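You operate a simulated robot arm through the tools that you are given. There is no shell and no other tool.

The job below is to be done with a simulated two-armed robot. You get a single attempt, and the scene is never put back.

TASK
Take the cap off the blue polish bottle and lay it down on the top of the dryer.

The check looks at the end state, three seconds after you hand in, the way a careful person would. Anything else that was tipped, shoved, dropped, spilled or broken makes it a failure. Lids that push on must go on centred and level and be pressed home; caps that screw on are set level and turned clockwise until they are tight.

THE ROBOT
Two 7-joint arms with two-finger parallel grippers on one trunk, on a base that moves. Base frame: it is fixed to the floor where the robot stands at the start and does not move with it; the origin is under the middle of the robot, x ahead of it, y to its left, z up; the surface under the hand at the start is at about z = 920. Readings come in mm, degrees, newtons and seconds.
The left shoulder is at the start at [60, 189, 1228], the right one opposite. With the tool pointing down near the work surface each hand reaches from about 100 to 660 mm from the robot's upright axis, wherever it stands, measured 20 degrees to its own side. Payload 3.43 kg a hand.
The TCP of each hand is the grasp point between the finger pads, 30 mm short of the fingertips. In the tool frame z runs along the fingers and y along their closing line. Largest opening 94 mm; finger width 28, thickness 10; the body of the gripper, 50 by 96 mm, starts 55 mm behind the TCP.
Orientation is that of the tool frame in the base frame, as a unit quaternion [x, y, z, w]. With the fingers straight down and closing along the base's y, the tool's x points along the base's -x, its y along +y and its z along -z.

THE INTERFACE
- The arms move only by the tool drive_tool. It takes "left_rows", "right_rows" or both (then of equal length, played together; a hand with none holds still); each is one flat list of numbers, 7 for each row, row after row: the gripper command, from -1 (shut) to 1 (fully open), values between in proportion, then the shift along the tool's x, y, z in mm, then the turn, a rotation vector about the tool's x, y, z in degrees. In form: [jaw, x, y, z, ax, ay, az, jaw, x, y, z, ax, ay, az, ...]. A call has 1 to 20 rows; each row shifts and turns the commanded pose from where the row before left it, along the tool's axes as they then stand. Rows are played at 5 a second. More than 50 mm and 8.6 degrees between two rows, or a gripper value outside its range, and nothing of the call is played. A pose out of reach is approached as far as the arm can. The call stops where the force on the tool passes 40 N (or 10 N more than at its start, if that is more) or the arm is blocked; 0.2 s more then pass. The fingers move at their own pace (about 153 mm/s each) and stop on an object; they squeeze with about 34 N. The grip force told is the motor's: it shows also when the fingers shut on nothing. Time passes only in rows, and 0.2 s behind the last, so rows that do not move let the fingers close. It gives the time, the measured TCP pose, the force on the tool (base axes), the opening and the grip force at its end, in the units of the frame above (readings bear some noise), with the torque about the TCP (base axes, N m) and any sound that the robot's microphone picked up, and new pictures: "show" is both (left out), scene, wrist or none (wrist: the cameras of the hands that moved).
- Cameras (640 x 400 px; columns grow to the right, rows downward): "scene" is now at [2.8, -9.9, 1771.9]; the picture's right is [-0.14, -0.99, 0.00], its down [-0.84, 0.12, -0.53] and it looks along [0.52, -0.07, -0.85] (base axes); focal length 291 px, centre (320, 200). "left" rides on the left gripper at [76, -14, -103] in its tool frame; the picture's right is [0.18, 0.98, 0.00], its down [-0.75, 0.14, -0.64] and it looks along [-0.63, 0.12, 0.77] (tool axes); focal length 243 px, centre (320, 200). "right" rides on the right gripper at [76, 14, -102] in its tool frame; the picture's right is [-0.18, 0.98, 0.00], its down [-0.75, -0.14, -0.64] and it looks along [-0.63, -0.12, 0.77] (tool axes); focal length 243 px, centre (320, 200). There is no depth. A picture from a camera that has moved, and an enlarged one, comes with that camera's place and axes in the base frame and with its lens. The place of the scene camera against the robot may be out by one fixed shift of up to 12 mm in any direction.
- lift_body(by): slides the trunk up (or, below 0, down) by that many mm; the arms and the scene camera ride with it, the base frame stays. It gives what a move gives, with no picture.
- base_move(legs): drives the robot by 1 to 6 legs, each [ahead, left, turn to the left] in mm, mm and degrees, along the robot's own axes; the way and the turn of a leg run together, so that a leg with both is an arc; at most 1500 mm and 180 degrees a leg. The arms and the cameras ride along, it lands a little off, and it stops where it bumps. It gives what a move gives, and a new picture of the scene camera.
- aim_head(pan, tilt): turns the head with the scene camera to pan (to the left, within 86 degrees either way) and tilt (down, from -29 to 69), counted from straight ahead of the robot. It gives what a move gives, and a new picture of the scene camera.
- inspect(camera, box): a new picture of the part [left, top, right, bottom] of that camera's present view, enlarged. No time passes.
- close_job(): hands the job in; it is judged then, once.

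Nothing tells you exact positions but the pictures and the camera data. Unless the task says otherwise, let go and move clear before handing in.

The tools are called after "Call:" as a command line: name --argument value ..., lists and objects as JSON in quotes. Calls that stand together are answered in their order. drive_tool: Moves the arms, as the interface text tells. Its arguments: {"type":"object","properties":{"left_rows":{"type":"array","items":{"type":"number"}},"right_rows":{"type":"array","items":{"type":"number"}},"show":{"type":"string","enum":["both","scene","wrist","none"]}},"required":[]} The other tools are called the same way: lift_body (by) moves the trunk up or down; base_move (legs) drives the base; aim_head (pan, tilt) turns the head that bears the scene camera; inspect (camera, box) takes an enlarged picture of a part of a camera's view; close_job () hands the job in.

At the start:

```text
time_s: 0.0
left_tcp_pos: [337.8, 89.8, 1286.0]
left_ee_rot: [0.0, 1.0, 0.0, 0.0]
left_wrist_force: [0.4, -0.2, 0.2]
left_ft_torque: [0.02, 0.02, -0.02]
left_opening: 94.1
left_grip_force: 0.1
right_tcp_pos: [303.5, -172.5, 1278.4]
right_ee_rot: [0.001, 1.0, -0.001, 0.0]
right_wrist_force: [0.6, 0.5, -0.6]
right_ft_torque: [-0.01, -0.02, 0.01]
right_opening: 94.1
right_grip_force: 0.0
trunk travel left (down, up): [-900.0, 90.0]
robot x, y, heading: [0.4, -3.7, -0.0]
head pan, tilt (commanded): [-7.9, 58.2]
```

scene: 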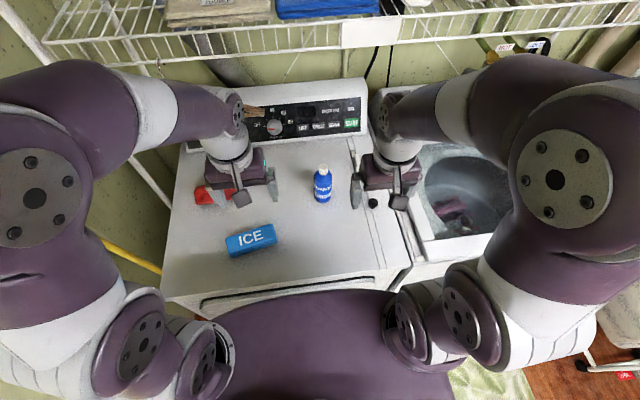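
right: 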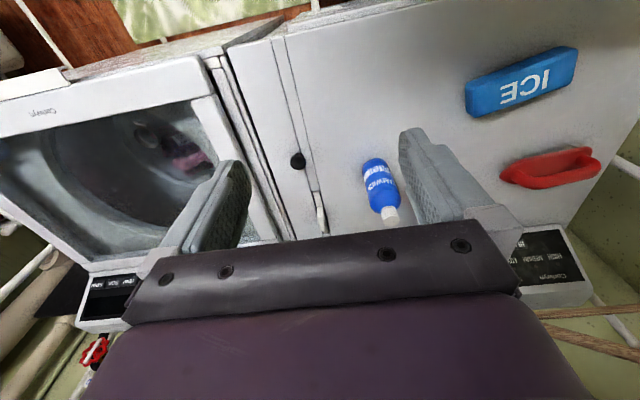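
left: 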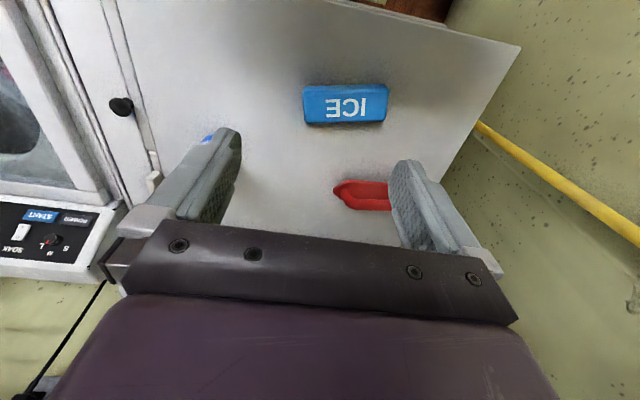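

I see a blue bottle with a white cap standing on the dryer top, with an ICE pack and a red object nearby. I will look closer before moving.

Call:
inspect --camera "scene" --box '[270, 140, 380, 220]'

Call:
inspect --camera "right" --box '[320, 130, 450, 240]'

Call:
inspect --camera "scene" --box '[160, 60, 460, 300]'

```text
5.00 times, centred on (325, 180) of scene
camera zoom: at [2.8, -9.9, 1771.9], right [-0.14, -0.99, 0.0], down [-0.84, 0.12, -0.53], along [0.52, -0.07, -0.85], focal length 1456 px, centre (295, 300)
```

zoom: 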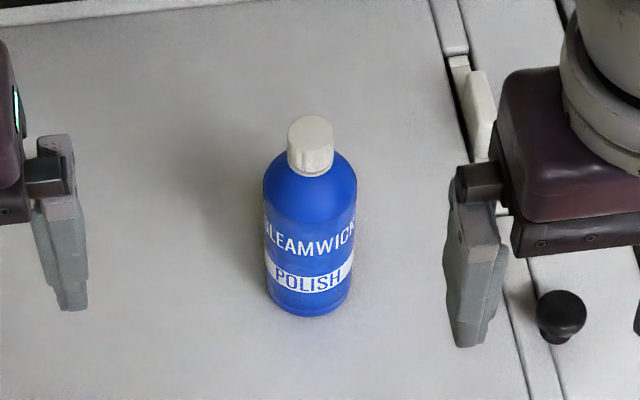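

```text
3.64 times, centred on (385, 185) of right
camera zoom: at [226.5, -158.8, 1381.0], right [0.18, 0.98, 0.0], down [0.75, -0.14, 0.64], along [0.63, -0.12, -0.77], focal length 882 px, centre (84, 254)
```

zoom: 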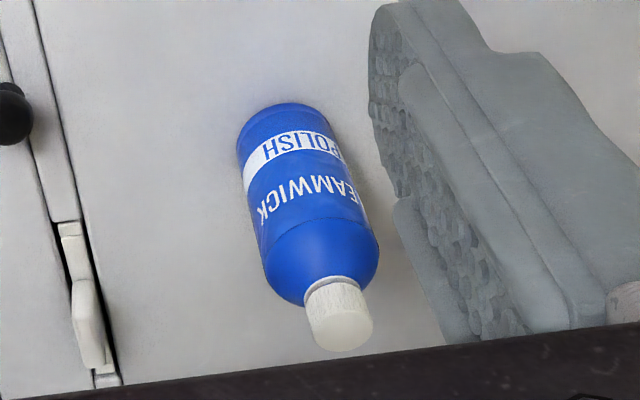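

```text
1.67 times, centred on (310, 180) of scene
camera zoom: at [2.8, -9.9, 1771.9], right [-0.14, -0.99, 0.0], down [-0.84, 0.12, -0.53], along [0.52, -0.07, -0.85], focal length 485 px, centre (337, 233)
```

zoom: 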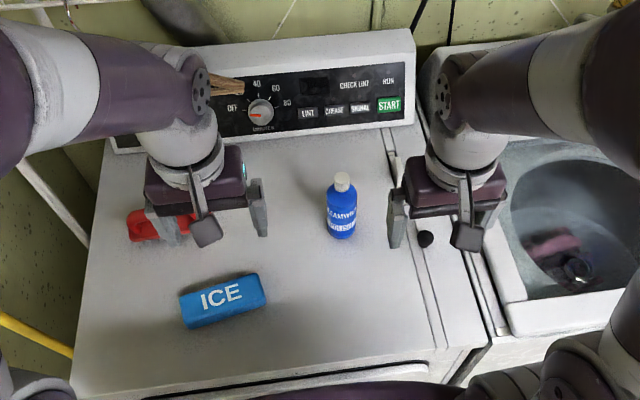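

The bottle stands at roughly (525, -92), with the cap top near z≈1100. I'll bring the right hand over it for a second view, and start turning the left hand so its fingers point to the right (-y) with the camera up.

Call:
drive_tool --right_rows '[1, -36, 14, 0, 0, 0, 0, 1, -36, 14, 0, 0, 0, 0, 1, -36, 14, 0, 0, 0, 0, 1, -36, 14, 0, 0, 0, 0]' --show "both"

Call:
drive_tool --left_rows '[1, 0, 0, 0, 4.62, 4.62, -4.62, 1, 0, 0, 0, 4.62, 4.62, -4.62, 1, 0, 0, 0, 4.62, 4.62, -4.62, 1, 0, 0, 0, 4.62, 4.62, -4.62, 1, 0, 0, 0, 4.62, 4.62, -4.62]' --show "both"

```text
time_s: 1.0
left_tcp_pos: [340.9, 90.0, 1285.6]
left_ee_rot: [-0.001, 1.0, 0.0, 0.0]
left_wrist_force: [0.5, 0.1, 0.3]
left_ft_torque: [0.02, 0.03, 0.0]
left_opening: 94.1
left_grip_force: 0.0
right_tcp_pos: [450.4, -117.1, 1278.8]
right_ee_rot: [0.001, 1.0, 0.0, -0.001]
right_wrist_force: [0.9, -0.2, 0.3]
right_ft_torque: [0.0, 0.01, 0.01]
right_opening: 94.1
right_grip_force: 0.2
trunk travel left (down, up): [-900.0, 90.0]
robot x, y, heading: [0.6, 0.6, 0.1]
head pan, tilt (commanded): [-7.9, 58.2]
camera scene: at [6.4, -9.1, 1771.9], right [-0.14, -0.99, 0.0], down [-0.84, 0.12, -0.53], along [0.52, -0.07, -0.85], focal length 291 px, centre (320, 200)
camera right: at [372.8, -103.8, 1379.5], right [0.18, 0.98, 0.0], down [0.75, -0.14, 0.64], along [0.63, -0.12, -0.77], focal length 243 px, centre (320, 200)
```

scene: 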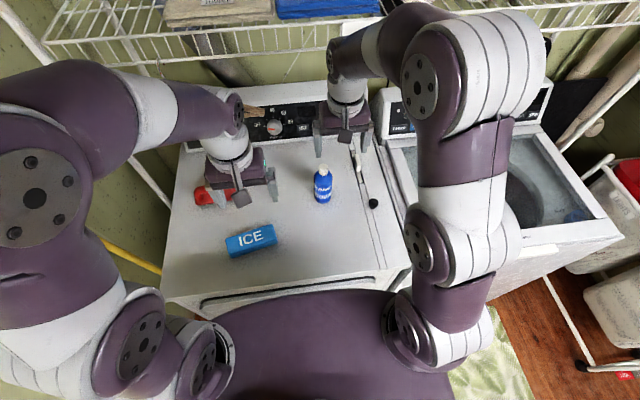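
right: 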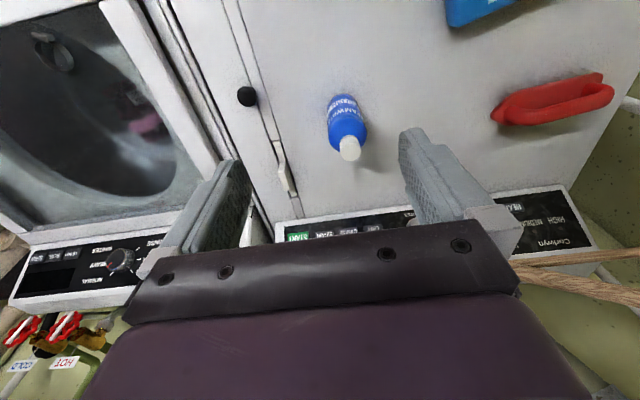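

```text
time_s: 2.2
left_tcp_pos: [315.0, 78.4, 1229.8]
left_ee_rot: [-0.198, 0.939, -0.198, -0.198]
left_wrist_force: [0.7, 0.0, 0.4]
left_ft_torque: [-0.02, 0.03, 0.02]
left_opening: 93.9
left_grip_force: 0.0
left hand out of reach, approached as far as the arm can: row 3, 4, 5
right_tcp_pos: [447.9, -117.8, 1278.5]
right_ee_rot: [0.0, 1.0, 0.0, -0.001]
right_wrist_force: [0.3, 0.0, -0.2]
right_ft_torque: [0.01, -0.02, -0.01]
right_opening: 94.1
right_grip_force: 0.0
trunk travel left (down, up): [-900.0, 90.0]
robot x, y, heading: [-0.6, 0.4, 0.1]
head pan, tilt (commanded): [-7.9, 58.2]
camera scene: at [4.8, -9.2, 1771.9], right [-0.14, -0.99, 0.0], down [-0.84, 0.12, -0.53], along [0.52, -0.07, -0.85], focal length 291 px, centre (320, 200)
camera left: at [288.2, 90.7, 1355.9], right [-0.6, 0.77, -0.21], down [0.76, 0.63, 0.16], along [0.25, -0.06, -0.97], focal length 243 px, centre (320, 200)
```

scene: 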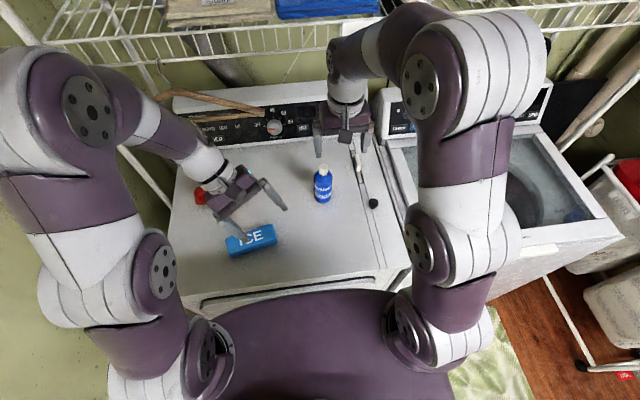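
left: 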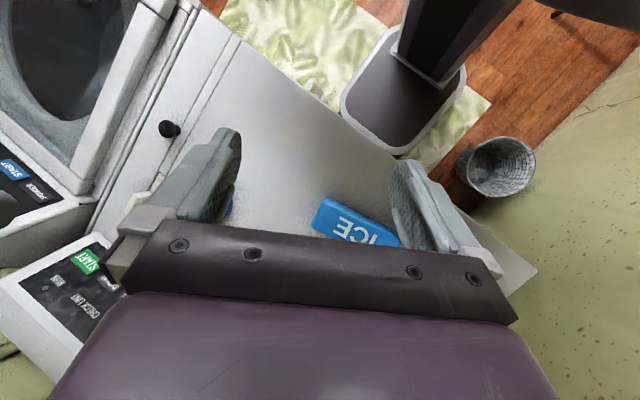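

The left hand turned but drifted near its reach limit up there, so I'll take it forward and down as it keeps turning. First I'll measure the cap from the new right view.

Call:
inspect --camera "right" --box '[300, 80, 400, 180]'

Call:
inspect --camera "scene" --box '[280, 140, 380, 215]'

```text
4.00 times, centred on (350, 130) of right
camera zoom: at [371.1, -103.9, 1379.9], right [0.18, 0.98, 0.0], down [0.75, -0.14, 0.64], along [0.63, -0.12, -0.77], focal length 970 px, centre (200, 480)
```

zoom: 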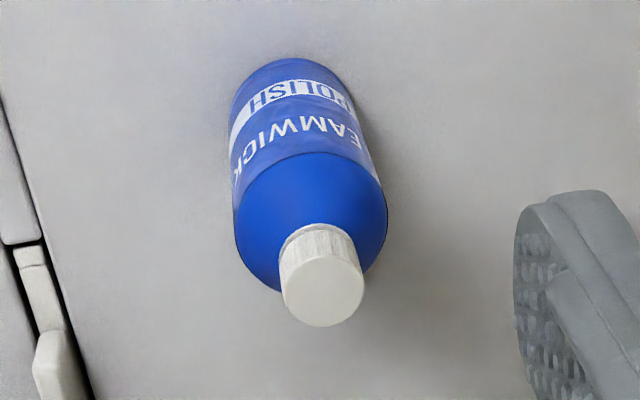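

```text
5.33 times, centred on (330, 178) of scene
camera zoom: at [4.8, -9.2, 1771.9], right [-0.14, -0.99, 0.0], down [-0.84, 0.12, -0.53], along [0.52, -0.07, -0.85], focal length 1553 px, centre (267, 320)
```

zoom: 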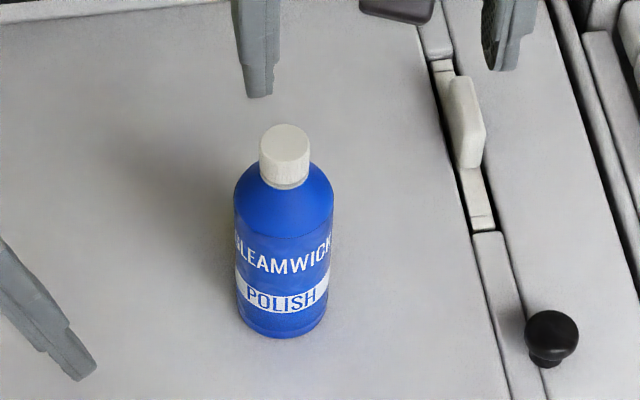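

The triangulation from two wrist views puts the cap top at about (542, -93, 1078), with the bottle about 60 mm wide and the cap about 28 mm wide. I'll move the left hand forward, then finish turning it to point toward -y.

Call:
drive_tool --left_rows '[1, -41.3, -4, -2.8, 0, 0, 0, 1, -41.3, -4, -2.8, 0, 0, 0, 1, -41.3, -4, -2.8, 0, 0, 0, 1, -41.3, -4, -2.8, 0, 0, 0, 1, 0, 0, 0, 4.62, 4.62, -4.62, 1, 0, 0, 0, 4.62, 4.62, -4.62, 1, 0, 0, 0, 4.62, 4.62, -4.62, 1, 0, 0, 0, 4.62, 4.62, -4.62, 1, 0, 0, 0, 4.62, 4.62, -4.62]' --show "both"

```text
time_s: 4.2
left_tcp_pos: [275.4, 76.5, 1053.5]
left_ee_rot: [-0.356, 0.788, -0.356, -0.355]
left_wrist_force: [-1.5, 0.7, 0.6]
left_ft_torque: [0.01, -0.02, 0.0]
left_opening: 93.7
left_grip_force: 0.1
left hand out of reach, approached as far as the arm can: row 1, 2, 3, 4, 5, 6, 7, 8, 9
right_tcp_pos: [445.6, -118.2, 1280.4]
right_ee_rot: [0.0, 1.0, 0.0, 0.0]
right_wrist_force: [0.3, -0.5, -0.4]
right_ft_torque: [-0.02, 0.03, 0.02]
right_opening: 94.0
right_grip_force: 0.1
trunk travel left (down, up): [-900.0, 90.0]
robot x, y, heading: [-1.8, 2.0, 0.4]
head pan, tilt (commanded): [-7.9, 58.2]
camera scene: at [2.1, -8.7, 1772.0], right [-0.14, -0.99, 0.0], down [-0.84, 0.12, -0.53], along [0.52, -0.07, -0.85], focal length 291 px, centre (320, 200)
camera left: at [280.1, 130.0, 1169.8], right [-0.89, 0.43, -0.15], down [0.45, 0.82, -0.34], along [-0.02, -0.37, -0.93], focal length 243 px, centre (320, 200)
```

scene: 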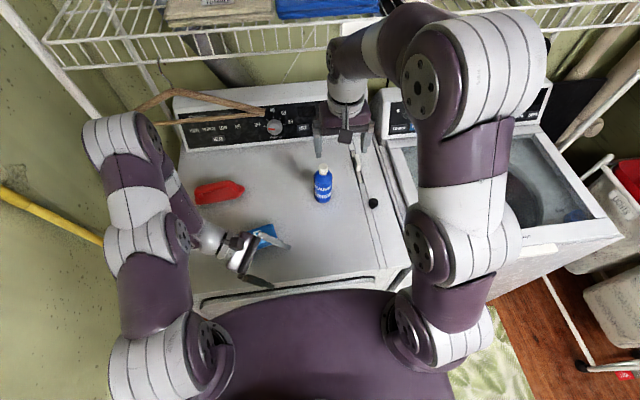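
left: 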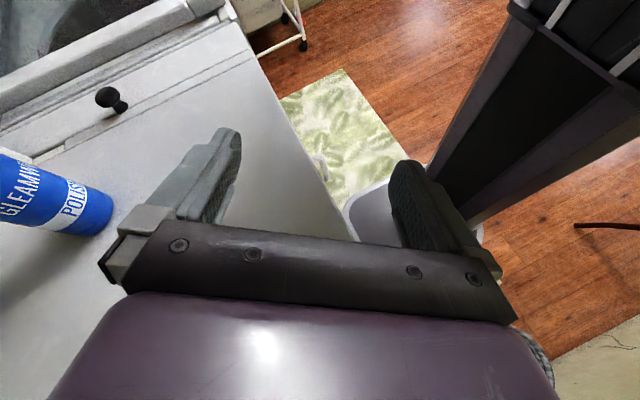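

The camera-up pose is stuck on a joint limit for the left arm. The natural alternative is to grip the bottle body from the front-left, with the fingers pitched about 40° below horizontal (camera underneath), so I'll unwind the left hand to its straight-down pose first.

Call:
drive_tool --left_rows '[1, 0, 0, 0, -4.39, -4.39, 4.39, 1, 0, 0, 0, -4.39, -4.39, 4.39, 1, 0, 0, 0, -4.39, -4.39, 4.39, 1, 0, 0, 0, -4.39, -4.39, 4.39, 1, 0, 0, 0, -4.39, -4.39, 4.39]' --show "scene"

```text
time_s: 5.4
left_tcp_pos: [276.8, 75.8, 1052.6]
left_ee_rot: [-0.188, 0.946, -0.186, -0.188]
left_wrist_force: [0.5, 0.9, 0.0]
left_ft_torque: [-0.01, -0.02, -0.04]
left_opening: 93.9
left_grip_force: 0.0
right_tcp_pos: [446.9, -118.5, 1279.2]
right_ee_rot: [-0.001, 1.0, 0.0, 0.0]
right_wrist_force: [-0.2, -0.7, 0.4]
right_ft_torque: [-0.02, 0.02, -0.03]
right_opening: 94.1
right_grip_force: 0.0
trunk travel left (down, up): [-900.0, 90.0]
robot x, y, heading: [2.4, -0.6, 0.0]
head pan, tilt (commanded): [-7.9, 58.2]
camera scene: at [2.0, -10.8, 1771.9], right [-0.14, -0.99, 0.0], down [-0.84, 0.12, -0.53], along [0.52, -0.07, -0.85], focal length 291 px, centre (320, 200)
```

scene: 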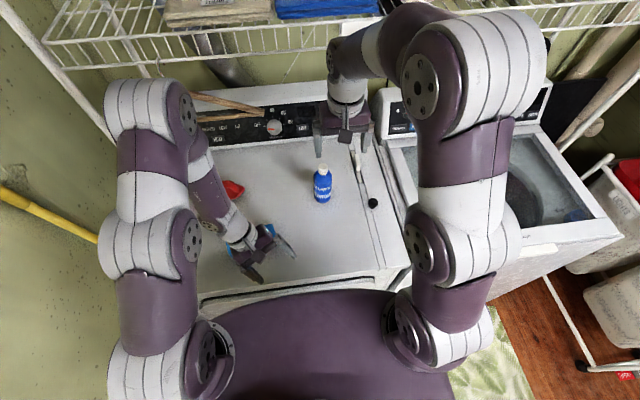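

The command follows the actual pose, so I'll finish unwinding and then move the hand up and forward while straight down.

Call:
drive_tool --left_rows '[1, 0, 0, 0, -4.39, -4.39, 4.39, 1, 0, 0, 0, -4.39, -4.39, 4.39, 1, 0, 0, 0, -4.39, -4.39, 4.39, 1, 0, 0, 0, -4.39, -4.39, 4.39, 1, 0, 0, 0, -4.39, -4.39, 4.39, 1, 0, 0, -40, 0, 0, 0, 1, -20, 0, -40, 0, 0, 0, 1, -30, 0, -30, 0, 0, 0, 1, -40, 0, 0, 0, 0, 0]' --show "scene"

```text
time_s: 7.4
left_tcp_pos: [345.7, 74.2, 1120.5]
left_ee_rot: [-0.001, 1.0, 0.0, 0.0]
left_wrist_force: [0.6, -0.1, -0.1]
left_ft_torque: [-0.01, 0.04, 0.0]
left_opening: 93.9
left_grip_force: 0.1
left hand out of reach, approached as far as the arm can: row 7, 8
right_tcp_pos: [447.9, -118.9, 1278.6]
right_ee_rot: [0.0, 1.0, 0.0, -0.001]
right_wrist_force: [-0.2, 0.3, 0.1]
right_ft_torque: [-0.02, 0.0, -0.02]
right_opening: 93.9
right_grip_force: 0.0
trunk travel left (down, up): [-900.0, 90.0]
robot x, y, heading: [1.2, -3.3, -0.0]
head pan, tilt (commanded): [-7.9, 58.2]
camera scene: at [5.6, -10.2, 1771.9], right [-0.14, -0.99, 0.0], down [-0.84, 0.12, -0.53], along [0.52, -0.07, -0.85], focal length 291 px, centre (320, 200)
```

scene: 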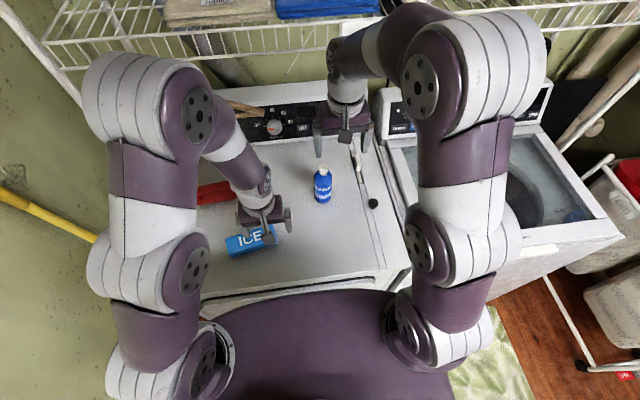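

The left hand is straight down again at (346, 74, 1120). I'll move the right hand aside to the right, then bring the left hand near the bottle's front-left, still high.

Call:
drive_tool --right_rows '[1, 0, -45, 0, 0, 0, 0, 1, 0, -45, 0, 0, 0, 0, 1, 0, -45, 0, 0, 0, 0]' --show "none"

Call:
drive_tool --left_rows '[1, -30, -30, 0, 0, 0, 0, 1, -30, -30, 0, 0, 0, 0, 1, -38, -38, 0, 0, 0, 0, 1, 0, 0, 0, 1.744, -6.51, 3.02, 1, 0, 0, 0, 1.744, -6.51, 3.02, 1, 0, 0, 0, 1.744, -6.51, 3.02]' --show "both"

```text
time_s: 8.2
left_tcp_pos: [344.4, 74.6, 1120.5]
left_ee_rot: [0.0, 1.0, 0.0, 0.0]
left_wrist_force: [-0.8, 1.0, 0.3]
left_ft_torque: [0.01, 0.0, -0.01]
left_opening: 94.1
left_grip_force: 0.0
right_tcp_pos: [447.9, -253.8, 1278.9]
right_ee_rot: [0.0, 1.0, 0.0, 0.001]
right_wrist_force: [0.2, 0.4, -0.8]
right_ft_torque: [-0.01, 0.02, 0.0]
right_opening: 93.9
right_grip_force: 0.1
trunk travel left (down, up): [-900.0, 90.0]
robot x, y, heading: [3.9, 1.0, 0.0]
head pan, tilt (commanded): [-7.9, 58.2]
```

```text
refused: row 3 steps farther than a row can; nothing moved
```

Call:
drive_tool --left_rows '[1, -30, -30, 0, 0, 0, 0, 1, -30, -30, 0, 0, 0, 0, 1, -30, -30, 0, 0, 0, 0, 1, -10, -12, 0, 0, 0, 0, 1, 0, 0, 0, 1.744, -6.51, 3.02, 1, 0, 0, 0, 1.744, -6.51, 3.02, 1, 0, 0, 0, 1.744, -6.51, 3.02]' --show "both"

```text
time_s: 9.8
left_tcp_pos: [445.2, -26.4, 1122.0]
left_ee_rot: [0.078, 0.981, -0.044, 0.171]
left_wrist_force: [0.1, 1.0, -0.1]
left_ft_torque: [0.02, 0.02, 0.0]
left_opening: 93.9
left_grip_force: 0.1
right_tcp_pos: [447.6, -251.6, 1280.1]
right_ee_rot: [0.0, 1.0, 0.001, 0.001]
right_wrist_force: [-0.2, 0.3, 1.1]
right_ft_torque: [-0.01, 0.01, 0.02]
right_opening: 94.2
right_grip_force: 0.1
trunk travel left (down, up): [-900.0, 90.0]
robot x, y, heading: [-3.7, -1.9, 0.1]
head pan, tilt (commanded): [-7.9, 58.2]
camera scene: at [2.4, -9.7, 1771.9], right [-0.14, -0.99, 0.0], down [-0.84, 0.12, -0.53], along [0.52, -0.07, -0.85], focal length 291 px, centre (320, 200)
camera left: at [337.6, -17.6, 1192.8], right [0.0, 0.99, -0.12], down [0.51, 0.11, 0.85], along [0.86, -0.06, -0.51], focal length 243 px, centre (320, 200)
```

scene: 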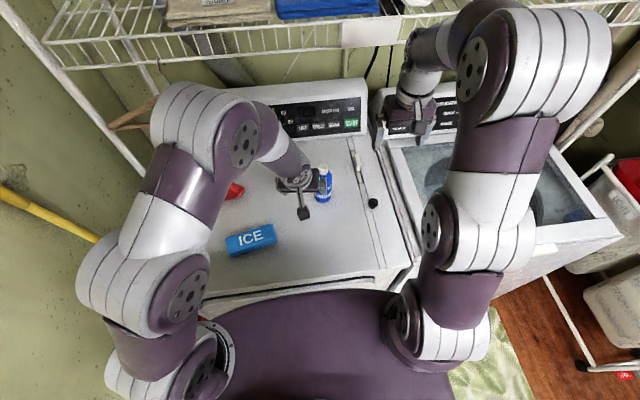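
left: 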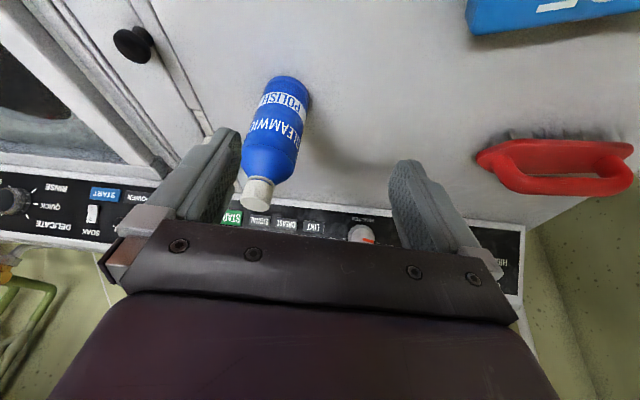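

That pose works and the left camera sees the bottle well. I'll take a measurement from here and then go on turning.

Call:
inspect --camera "left" --box '[220, 60, 340, 220]'

Call:
drive_tool --left_rows '[1, 0, 0, 0, 1.744, -6.51, 3.02, 1, 0, 0, 0, 1.744, -6.51, 3.02, 1, 0, 0, 0, 1.744, -6.51, 3.02]' --show "both"

```text
2.50 times, centred on (280, 140) of left
camera zoom: at [337.6, -17.6, 1192.8], right [0.0, 0.99, -0.12], down [0.51, 0.11, 0.85], along [0.86, -0.06, -0.51], focal length 606 px, centre (420, 350)
```

zoom: 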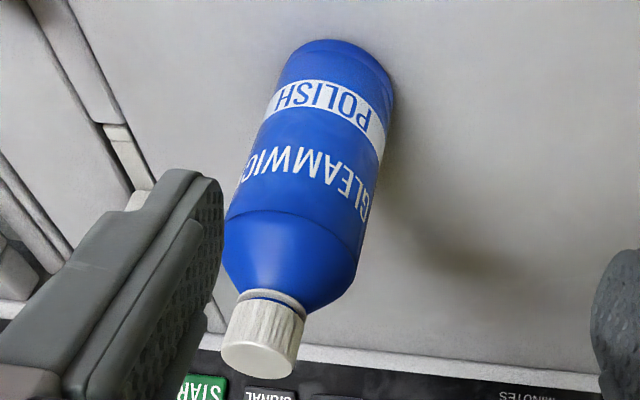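

```text
time_s: 10.6
left_tcp_pos: [445.6, -23.0, 1123.2]
left_ee_rot: [0.142, 0.935, -0.078, 0.314]
left_wrist_force: [0.1, 0.4, 0.2]
left_ft_torque: [-0.04, -0.02, 0.01]
left_opening: 94.2
left_grip_force: 0.0
left hand out of reach, approached as far as the arm can: row 3
right_tcp_pos: [448.2, -251.7, 1280.1]
right_ee_rot: [0.0, 1.0, 0.0, 0.001]
right_wrist_force: [0.4, -0.3, -0.2]
right_ft_torque: [0.02, -0.03, 0.01]
right_opening: 93.9
right_grip_force: 0.1
trunk travel left (down, up): [-900.0, 90.0]
robot x, y, heading: [-0.9, -1.0, 0.3]
head pan, tilt (commanded): [-7.9, 58.2]
camera scene: at [3.2, -9.9, 1771.9], right [-0.14, -0.99, 0.0], down [-0.84, 0.12, -0.53], along [0.52, -0.07, -0.85], focal length 291 px, centre (320, 200)
camera left: at [325.7, 2.8, 1157.9], right [0.17, 0.97, -0.17], down [0.26, 0.12, 0.96], along [0.95, -0.21, -0.23], focal length 243 px, centre (320, 200)
```

scene: 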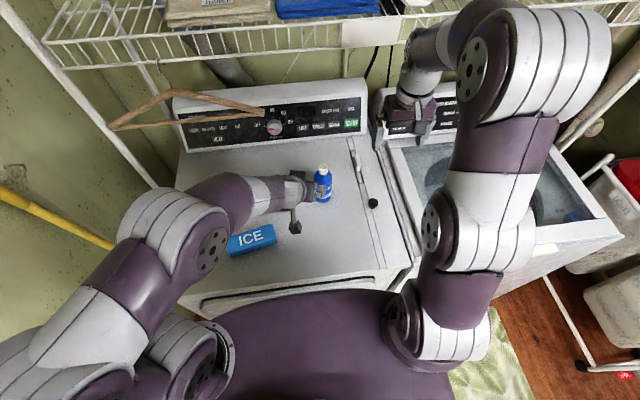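
left: 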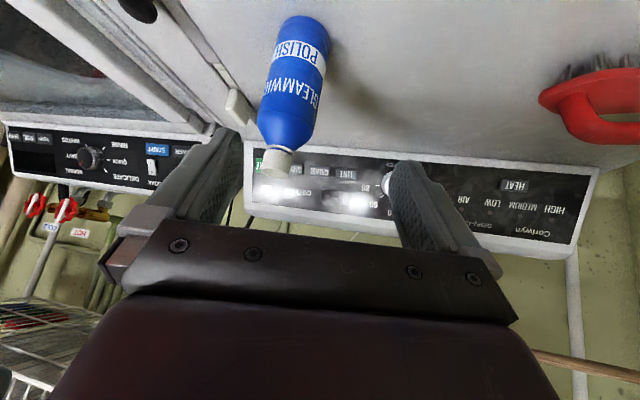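

The triangulation from the left camera agrees: bottle axis about (541, -93), cap top about z≈1081, straight body up to about 1022. The left arm is too folded here, so I'll back the base up 60 mm for room.

Call:
base_move --legs '[[-60, 0, 0]]'

```text
time_s: 11.6
left_tcp_pos: [390.2, -24.9, 1118.2]
left_ee_rot: [0.143, 0.937, -0.077, 0.31]
left_wrist_force: [0.9, -0.5, -0.2]
left_ft_torque: [0.03, 0.03, 0.01]
left_opening: 93.9
left_grip_force: 0.0
right_tcp_pos: [394.2, -251.4, 1277.4]
right_ee_rot: [0.0, 1.0, 0.0, -0.002]
right_wrist_force: [1.0, 0.0, -0.2]
right_ft_torque: [0.01, 0.01, -0.04]
right_opening: 94.2
right_grip_force: 0.2
trunk travel left (down, up): [-900.0, 90.0]
robot x, y, heading: [-58.4, -0.8, -0.1]
head pan, tilt (commanded): [-7.9, 58.2]
camera scene: at [-49.0, -10.1, 1771.8], right [-0.14, -0.99, 0.0], down [-0.84, 0.12, -0.52], along [0.52, -0.07, -0.85], focal length 291 px, centre (320, 200)
```

scene: 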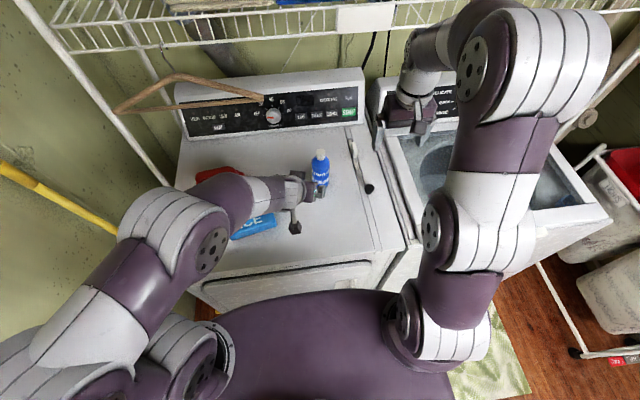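

Now I'll move the left hand to the pre-grasp point about 100 mm in front-left of the bottle and pitch it to 35° below horizontal.

Call:
drive_tool --left_rows '[1, -3.9, -0.6, 35, 0, 0, 0, 1, -3.9, -0.6, 35, 0, 0, 0, 1, -3.9, -0.6, 35, 0, 0, 0, 1, 0, 0, 0, 0.86, -5.68, 2.32, 1, 0, 0, 0, 0.86, -5.68, 2.32, 1, 0, 0, 0, 0.86, -5.68, 2.32]' --show "both"

```text
time_s: 13.0
left_tcp_pos: [454.8, -46.4, 1043.8]
left_ee_rot: [0.17, 0.899, -0.071, 0.397]
left_wrist_force: [-0.2, -0.2, 0.3]
left_ft_torque: [0.03, -0.01, 0.02]
left_opening: 94.2
left_grip_force: 0.2
left hand out of reach, approached as far as the arm can: row 4, 5
right_tcp_pos: [388.0, -251.9, 1280.6]
right_ee_rot: [0.0, 1.0, 0.001, 0.002]
right_wrist_force: [-0.9, 0.0, 0.2]
right_ft_torque: [0.0, 0.0, -0.04]
right_opening: 94.0
right_grip_force: 0.0
trunk travel left (down, up): [-900.0, 90.0]
robot x, y, heading: [-61.3, 1.8, -0.1]
head pan, tilt (commanded): [-7.9, 58.2]
camera scene: at [-58.5, -9.9, 1771.9], right [-0.14, -0.99, 0.0], down [-0.84, 0.12, -0.53], along [0.52, -0.07, -0.85], focal length 291 px, centre (320, 200)
camera left: at [330.2, -14.2, 1057.7], right [0.24, 0.96, -0.13], down [0.08, 0.11, 0.99], along [0.97, -0.25, -0.05], focal length 243 px, centre (320, 200)
```

scene: 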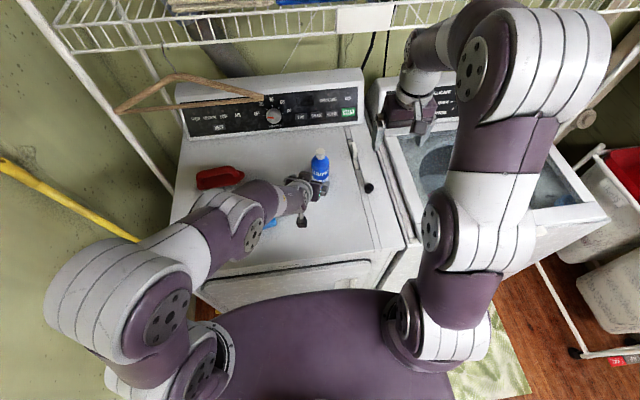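
left: 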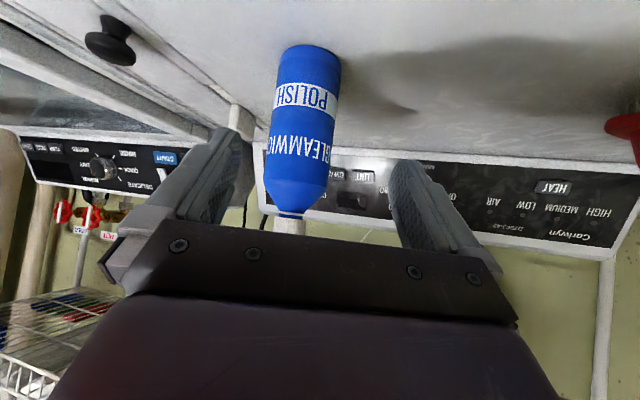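

The left hand is lined up at pitch ~42° and yaw ~-21°. I'll check the bottle's lateral position in the left camera before sliding in.

Call:
inspect --camera "left" --box '[230, 30, 390, 240]'

Call:
inspect --camera "scene" --box '[170, 130, 390, 270]'

```text
1.90 times, centred on (310, 135) of left
camera zoom: at [330.2, -14.2, 1057.7], right [0.24, 0.96, -0.13], down [0.08, 0.11, 0.99], along [0.97, -0.25, -0.05], focal length 462 px, centre (339, 324)
```

zoom: 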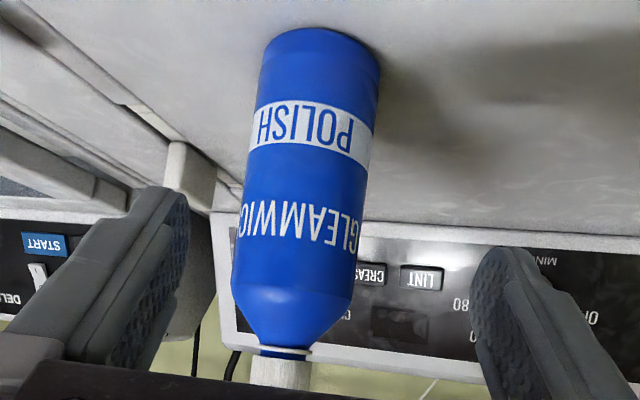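

```text
2.86 times, centred on (280, 200) of scene
camera zoom: at [-58.5, -9.9, 1771.9], right [-0.14, -0.99, 0.0], down [-0.84, 0.12, -0.53], along [0.52, -0.07, -0.85], focal length 832 px, centre (434, 200)
```

zoom: 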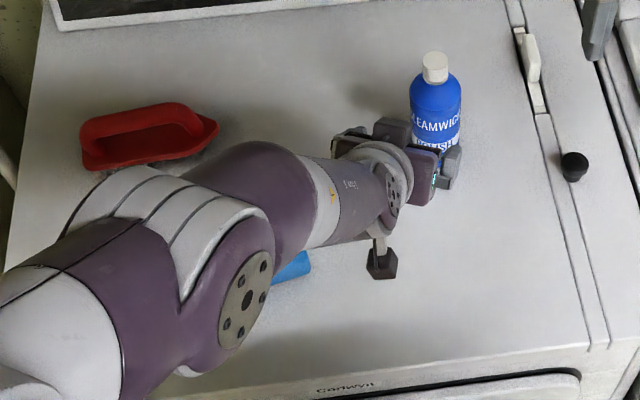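

I want to be sure the left forearm stays clear of the ICE pack, so I'll yaw the right hand to look across from the right side.

Call:
drive_tool --right_rows '[1, 0, 0, 0, 0, 0, -8, 1, 0, 0, 0, 0, 0, -8, 1, 0, 0, 0, 0, 0, -8, 1, 0, 0, 0, 0, 0, -8, 1, 0, 0, 0, 0, 0, -8, 1, 0, 0, 0, 0, 0, -8, 1, 0, 0, 0, 0, 0, -8, 1, 0, 0, 0, 0, 0, -8]' --show "wrist"

```text
time_s: 14.8
left_tcp_pos: [455.0, -46.5, 1044.8]
left_ee_rot: [0.171, 0.9, -0.072, 0.396]
left_wrist_force: [-0.2, 0.5, -0.7]
left_ft_torque: [0.03, 0.0, -0.01]
left_opening: 93.8
left_grip_force: 0.1
right_tcp_pos: [387.6, -252.4, 1278.3]
right_ee_rot: [-0.532, 0.847, 0.0, 0.001]
right_wrist_force: [-0.1, -0.6, -0.4]
right_ft_torque: [-0.02, 0.0, 0.02]
right_opening: 94.2
right_grip_force: 0.0
trunk travel left (down, up): [-900.0, 90.0]
robot x, y, heading: [-63.5, -1.9, 0.1]
head pan, tilt (commanded): [-7.9, 58.2]
camera right: at [340.9, -314.2, 1380.6], right [-0.8, 0.59, 0.0], down [0.45, 0.62, 0.64], along [0.38, 0.52, -0.77], focal length 243 px, centre (320, 200)
```

right: 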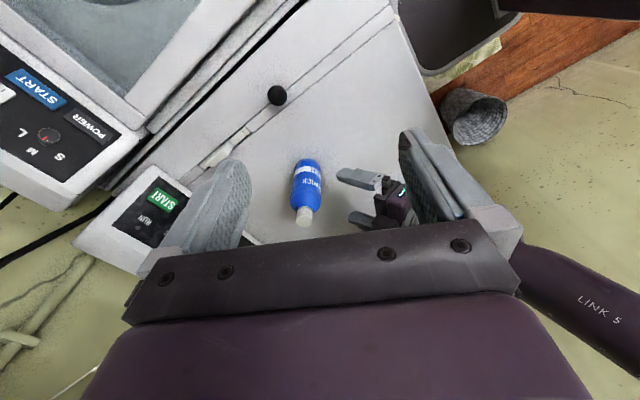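

Call:
drive_tool --right_rows '[1, 0, 0, 40, 0, 0, 0, 1, 0, 0, 40, 0, 0, 0, 1, 0, 0, 0, 0, -8, 0, 1, 0, 0, 0, 0, -8, 0, 1, 0, 0, 0, 0, -8, 0, 1, 0, 0, 0, 0, -8, 0, 1, 0, 0, 0, 0, -8, 0]' --show "wrist"

```text
time_s: 16.4
left_tcp_pos: [455.5, -47.8, 1044.7]
left_ee_rot: [0.17, 0.899, -0.07, 0.397]
left_wrist_force: [0.1, 0.3, 0.4]
left_ft_torque: [-0.02, 0.0, -0.02]
left_opening: 94.1
left_grip_force: 0.1
right_tcp_pos: [387.9, -251.6, 1200.1]
right_ee_rot: [-0.498, 0.796, 0.182, 0.292]
right_wrist_force: [0.4, 0.5, 0.5]
right_ft_torque: [0.02, -0.02, -0.01]
right_opening: 94.1
right_grip_force: 0.1
trunk travel left (down, up): [-900.0, 90.0]
robot x, y, heading: [-58.7, 2.7, 0.1]
head pan, tilt (commanded): [-7.9, 58.2]
camera right: at [320.2, -358.0, 1228.1], right [-0.82, 0.56, 0.12], down [0.2, 0.08, 0.98], along [0.54, 0.83, -0.18], focal length 243 px, centre (320, 200)
```

right: 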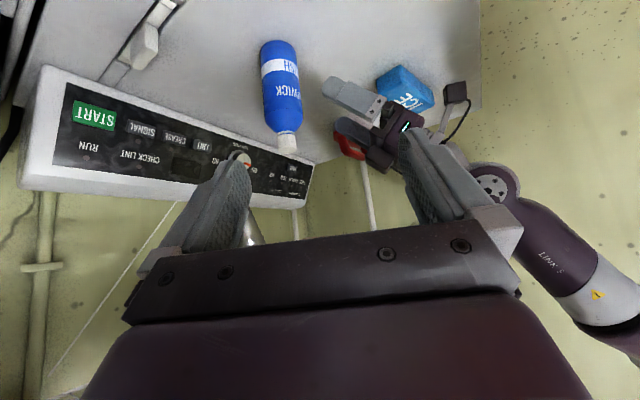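

The forearm is well above the ICE pack, so the approach is clear. I'll slide the left hand in so the fingers straddle the bottle body, without closing yet.

Call:
drive_tool --left_rows '[1, -8.6, -6.6, 0, 0, 0, 0, 1, -8.6, -6.6, 0, 0, 0, 0, 1, 0, 0, 25, 0, 0, 0, 1, 0, 0, 25, 0, 0, 0]' --show "both"

Call:
inspect --camera "right" --box '[220, 20, 480, 180]'

```text
time_s: 17.4
left_tcp_pos: [497.4, -77.8, 1022.6]
left_ee_rot: [0.17, 0.9, -0.071, 0.396]
left_wrist_force: [0.7, 0.5, -0.4]
left_ft_torque: [-0.02, 0.02, -0.02]
left_opening: 93.9
left_grip_force: 0.0
right_tcp_pos: [388.2, -253.0, 1200.2]
right_ee_rot: [-0.498, 0.797, 0.181, 0.29]
right_wrist_force: [0.1, 0.2, -0.4]
right_ft_torque: [0.01, 0.03, 0.04]
right_opening: 93.9
right_grip_force: 0.1
trunk travel left (down, up): [-900.0, 90.0]
robot x, y, heading: [-60.8, -2.9, -0.0]
head pan, tilt (commanded): [-7.9, 58.2]
camera scene: at [-55.8, -10.6, 1771.9], right [-0.14, -0.99, 0.0], down [-0.84, 0.12, -0.53], along [0.52, -0.07, -0.85], focal length 291 px, centre (320, 200)
camera left: at [372.1, -44.6, 1035.0], right [0.24, 0.96, -0.13], down [0.08, 0.11, 0.99], along [0.97, -0.25, -0.05], focal length 243 px, centre (320, 200)
```

scene: 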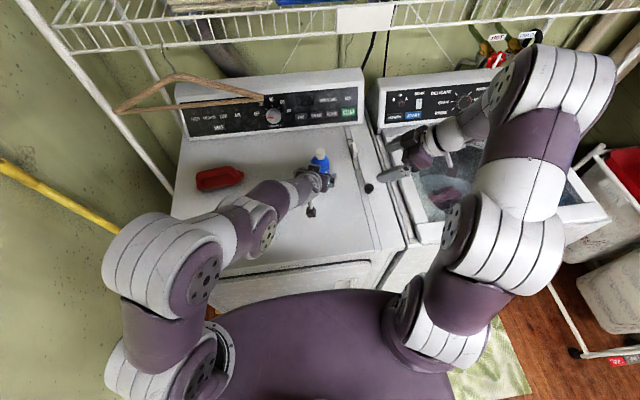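
left: 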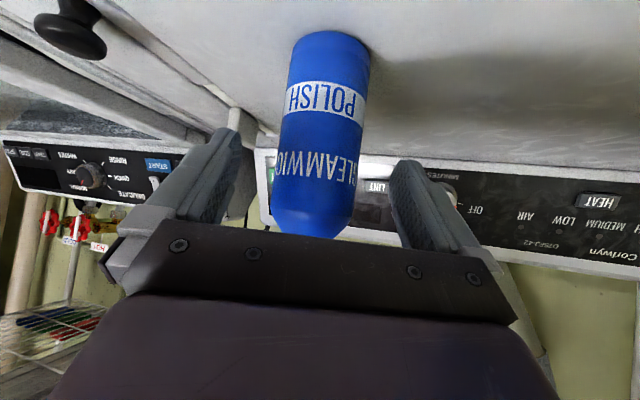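

```text
2.46 times, centred on (350, 100) of right
camera zoom: at [321.3, -357.5, 1228.0], right [-0.82, 0.56, 0.12], down [0.2, 0.09, 0.98], along [0.53, 0.83, -0.18], focal length 597 px, centre (246, 446)
```

zoom: 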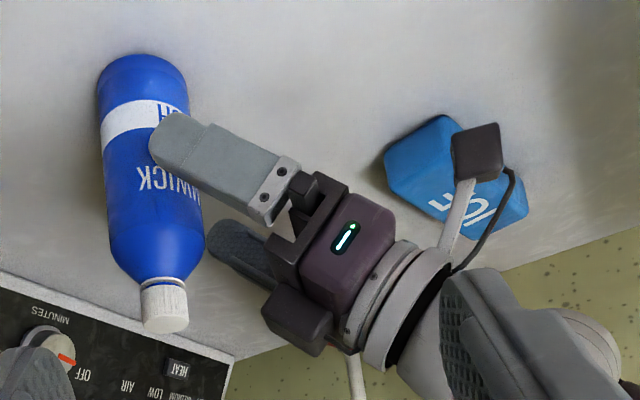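

The lateral alignment is within about 1.5 mm. I'll advance the last 50 mm slowly, still open.

Call:
drive_tool --left_rows '[1, 0, 0, 13, 0, 0, 0, 1, 0, 0, 13, 0, 0, 0, 1, 0, 0, 12, 0, 0, 0, 1, 0, 0, 12, 0, 0, 0]' --show "both"

Call:
inspect --camera "right" --box '[220, 20, 480, 180]'

```text
time_s: 18.4
left_tcp_pos: [531.6, -89.3, 988.3]
left_ee_rot: [0.169, 0.899, -0.071, 0.398]
left_wrist_force: [0.6, -0.1, -0.8]
left_ft_torque: [0.0, -0.01, 0.02]
left_opening: 94.1
left_grip_force: 0.0
right_tcp_pos: [389.2, -252.1, 1199.1]
right_ee_rot: [-0.499, 0.796, 0.182, 0.29]
right_wrist_force: [-0.9, 0.6, 0.2]
right_ft_torque: [0.0, -0.01, -0.02]
right_opening: 94.0
right_grip_force: 0.1
trunk travel left (down, up): [-900.0, 90.0]
robot x, y, heading: [-63.5, -0.9, -0.1]
head pan, tilt (commanded): [-7.9, 58.2]
camera scene: at [-56.4, -10.2, 1771.9], right [-0.14, -0.99, 0.0], down [-0.84, 0.12, -0.53], along [0.52, -0.07, -0.85], focal length 291 px, centre (320, 200)
camera left: at [406.7, -56.6, 1001.7], right [0.24, 0.96, -0.13], down [0.08, 0.11, 0.99], along [0.97, -0.25, -0.05], focal length 243 px, centre (320, 200)
```

scene: 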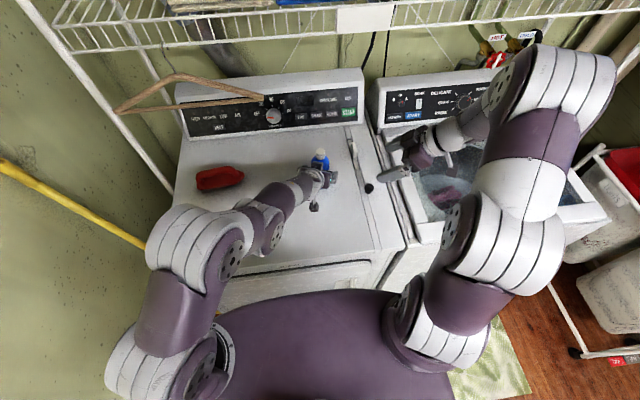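
left: 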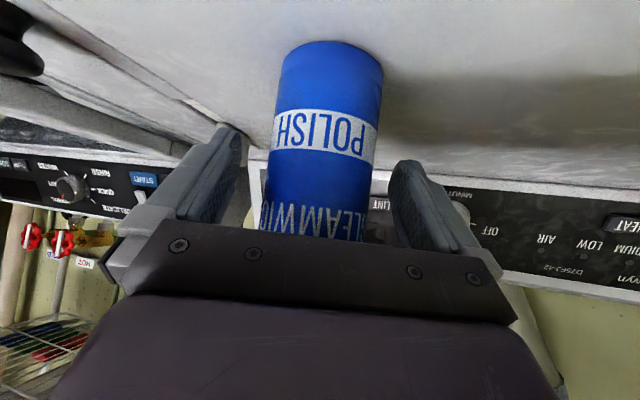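

```text
2.46 times, centred on (350, 100) of right
camera zoom: at [320.9, -357.3, 1228.2], right [-0.82, 0.56, 0.12], down [0.2, 0.09, 0.98], along [0.53, 0.83, -0.18], focal length 597 px, centre (246, 446)
```

zoom: 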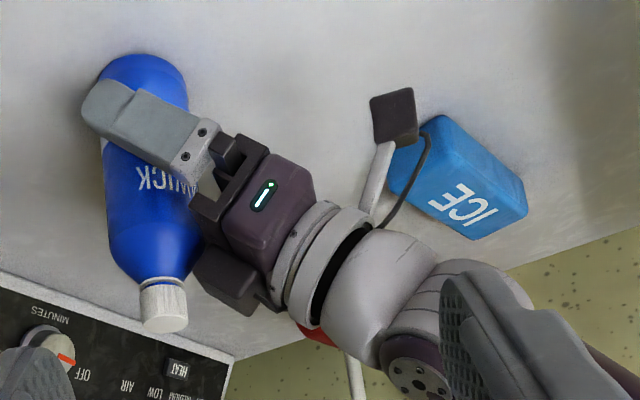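

The fingers straddle the bottle body with it nearly centred. I'll shift 1.5 mm and close the left gripper on the bottle.

Call:
drive_tool --left_rows '[1, 0, -1.5, 0, 0, 0, 0, 0.2, 0, 0, 0, 0, 0, 0, -1, 0, 0, 0, 0, 0, 0, -1, 0, 0, 0, 0, 0, 0, -1, 0, 0, 0, 0, 0, 0]' --show "both"

Call:
inspect --camera "right" --box '[220, 20, 480, 180]'

```text
time_s: 19.6
left_tcp_pos: [528.6, -89.7, 990.7]
left_ee_rot: [0.17, 0.899, -0.071, 0.398]
left_wrist_force: [-0.9, 1.2, 1.8]
left_ft_torque: [-0.03, 0.09, 0.01]
left_opening: 59.8
left_grip_force: 33.6
right_tcp_pos: [387.7, -251.2, 1200.3]
right_ee_rot: [-0.499, 0.797, 0.181, 0.289]
right_wrist_force: [-0.3, 1.0, -0.1]
right_ft_torque: [-0.01, 0.0, 0.0]
right_opening: 94.0
right_grip_force: 0.1
trunk travel left (down, up): [-900.0, 90.0]
robot x, y, heading: [-59.2, 0.8, 0.1]
head pan, tilt (commanded): [-7.9, 58.2]
camera scene: at [-57.9, -9.8, 1771.9], right [-0.14, -0.99, 0.0], down [-0.84, 0.12, -0.53], along [0.52, -0.07, -0.85], focal length 291 px, centre (320, 200)
camera left: at [405.1, -57.5, 1002.6], right [0.24, 0.96, -0.13], down [0.08, 0.11, 0.99], along [0.97, -0.25, -0.05], focal length 243 px, centre (320, 200)
```

scene: 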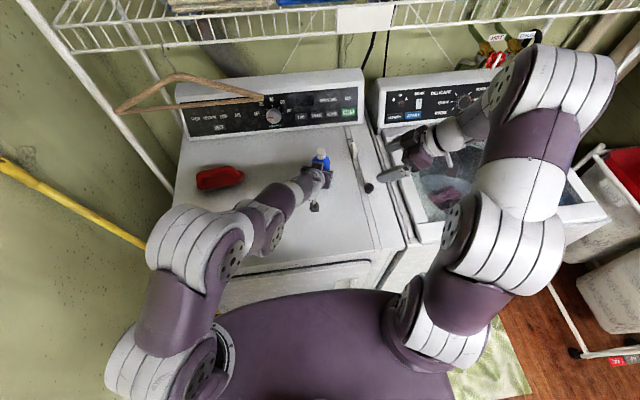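
left: 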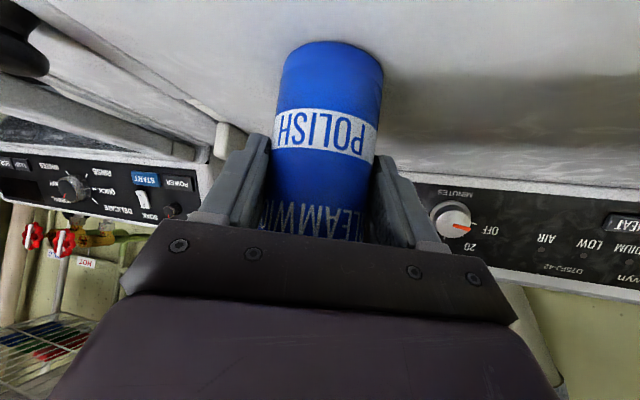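

```text
2.46 times, centred on (350, 100) of right
camera zoom: at [319.9, -357.0, 1228.7], right [-0.82, 0.56, 0.12], down [0.2, 0.09, 0.98], along [0.53, 0.83, -0.18], focal length 597 px, centre (246, 446)
```

zoom: 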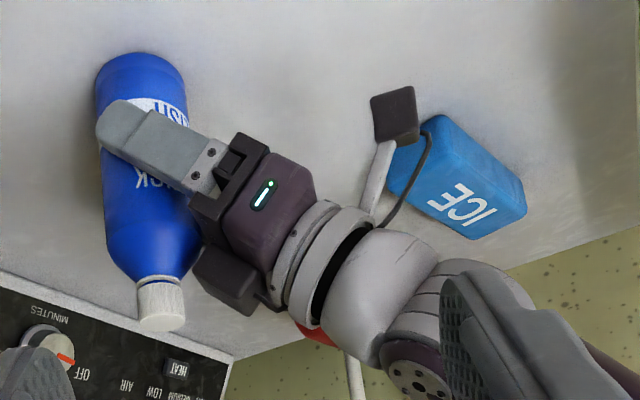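

The bottle is held (60 mm wide) and stayed put. Now I'll bring the right hand back to straight down and over the cap, staying high.

Call:
drive_tool --right_rows '[1, 0, 0, 0, 0, 8, 0, 1, 0, 0, 0, 0, 8, 0, 1, 0, 0, 0, 0, 8, 0, 1, 0, 0, 0, 0, 8, 0, 1, 0, 0, 0, 0, 8, 0, 1, 0, 0, -40, 0, 0, 8, 1, 0, 0, 0, 0, 0, 8, 1, 0, 0, 0, 0, 0, 8, 1, 0, 0, 0, 0, 0, 8, 1, 0, 0, 0, 0, 0, 8, 1, 0, 0, 0, 0, 0, 8, 1, 0, 0, 0, 0, 0, 8, 1, 0, 0, 0, 0, 0, 8]' --left_rows '[-1, 0, 0, 0, 0, 0, 0, -1, 0, 0, 0, 0, 0, 0, -1, 0, 0, 0, 0, 0, 0, -1, 0, 0, 0, 0, 0, 0, -1, 0, 0, 0, 0, 0, 0, -1, 0, 0, 0, 0, 0, 0, -1, 0, 0, 0, 0, 0, 0, -1, 0, 0, 0, 0, 0, 0, -1, 0, 0, 0, 0, 0, 0, -1, 0, 0, 0, 0, 0, 0, -1, 0, 0, 0, 0, 0, 0, -1, 0, 0, 0, 0, 0, 0, -1, 0, 0, 0, 0, 0, 0]' --show "both"

```text
time_s: 22.4
left_tcp_pos: [530.4, -89.9, 990.0]
left_ee_rot: [0.169, 0.899, -0.071, 0.398]
left_wrist_force: [-1.4, 0.9, 1.5]
left_ft_torque: [-0.02, 0.14, -0.05]
left_opening: 59.9
left_grip_force: 33.6
right_tcp_pos: [387.8, -252.9, 1240.4]
right_ee_rot: [0.001, 1.0, 0.0, 0.0]
right_wrist_force: [-0.3, 0.0, -0.1]
right_ft_torque: [-0.02, 0.01, 0.01]
right_opening: 94.0
right_grip_force: 0.0
trunk travel left (down, up): [-900.0, 90.0]
robot x, y, heading: [-60.0, 1.5, -0.0]
head pan, tilt (commanded): [-7.9, 58.2]
camera scene: at [-58.0, -9.8, 1771.9], right [-0.14, -0.99, 0.0], down [-0.84, 0.12, -0.53], along [0.52, -0.07, -0.85], focal length 291 px, centre (320, 200)
camera right: at [311.0, -237.3, 1341.7], right [0.19, 0.98, 0.0], down [0.75, -0.14, 0.64], along [0.63, -0.12, -0.77], focal length 243 px, centre (320, 200)
camera left: at [405.1, -57.5, 1002.6], right [0.24, 0.96, -0.13], down [0.08, 0.11, 0.99], along [0.97, -0.25, -0.05], focal length 243 px, centre (320, 200)
```

scene: 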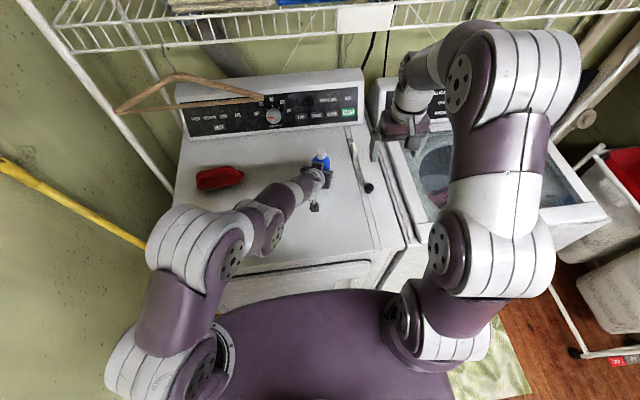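
right: 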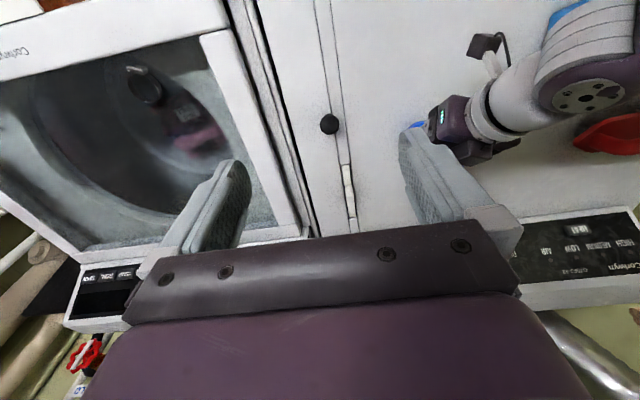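
left: 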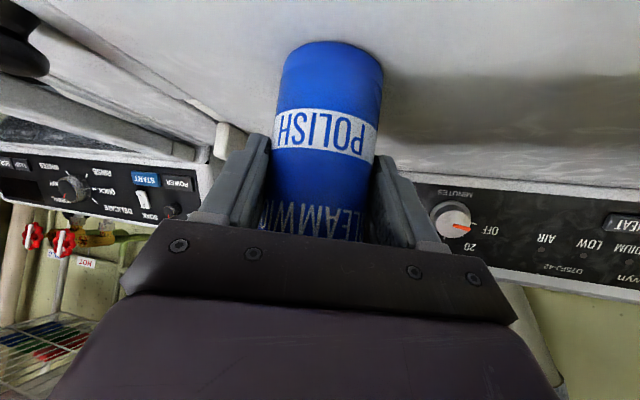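

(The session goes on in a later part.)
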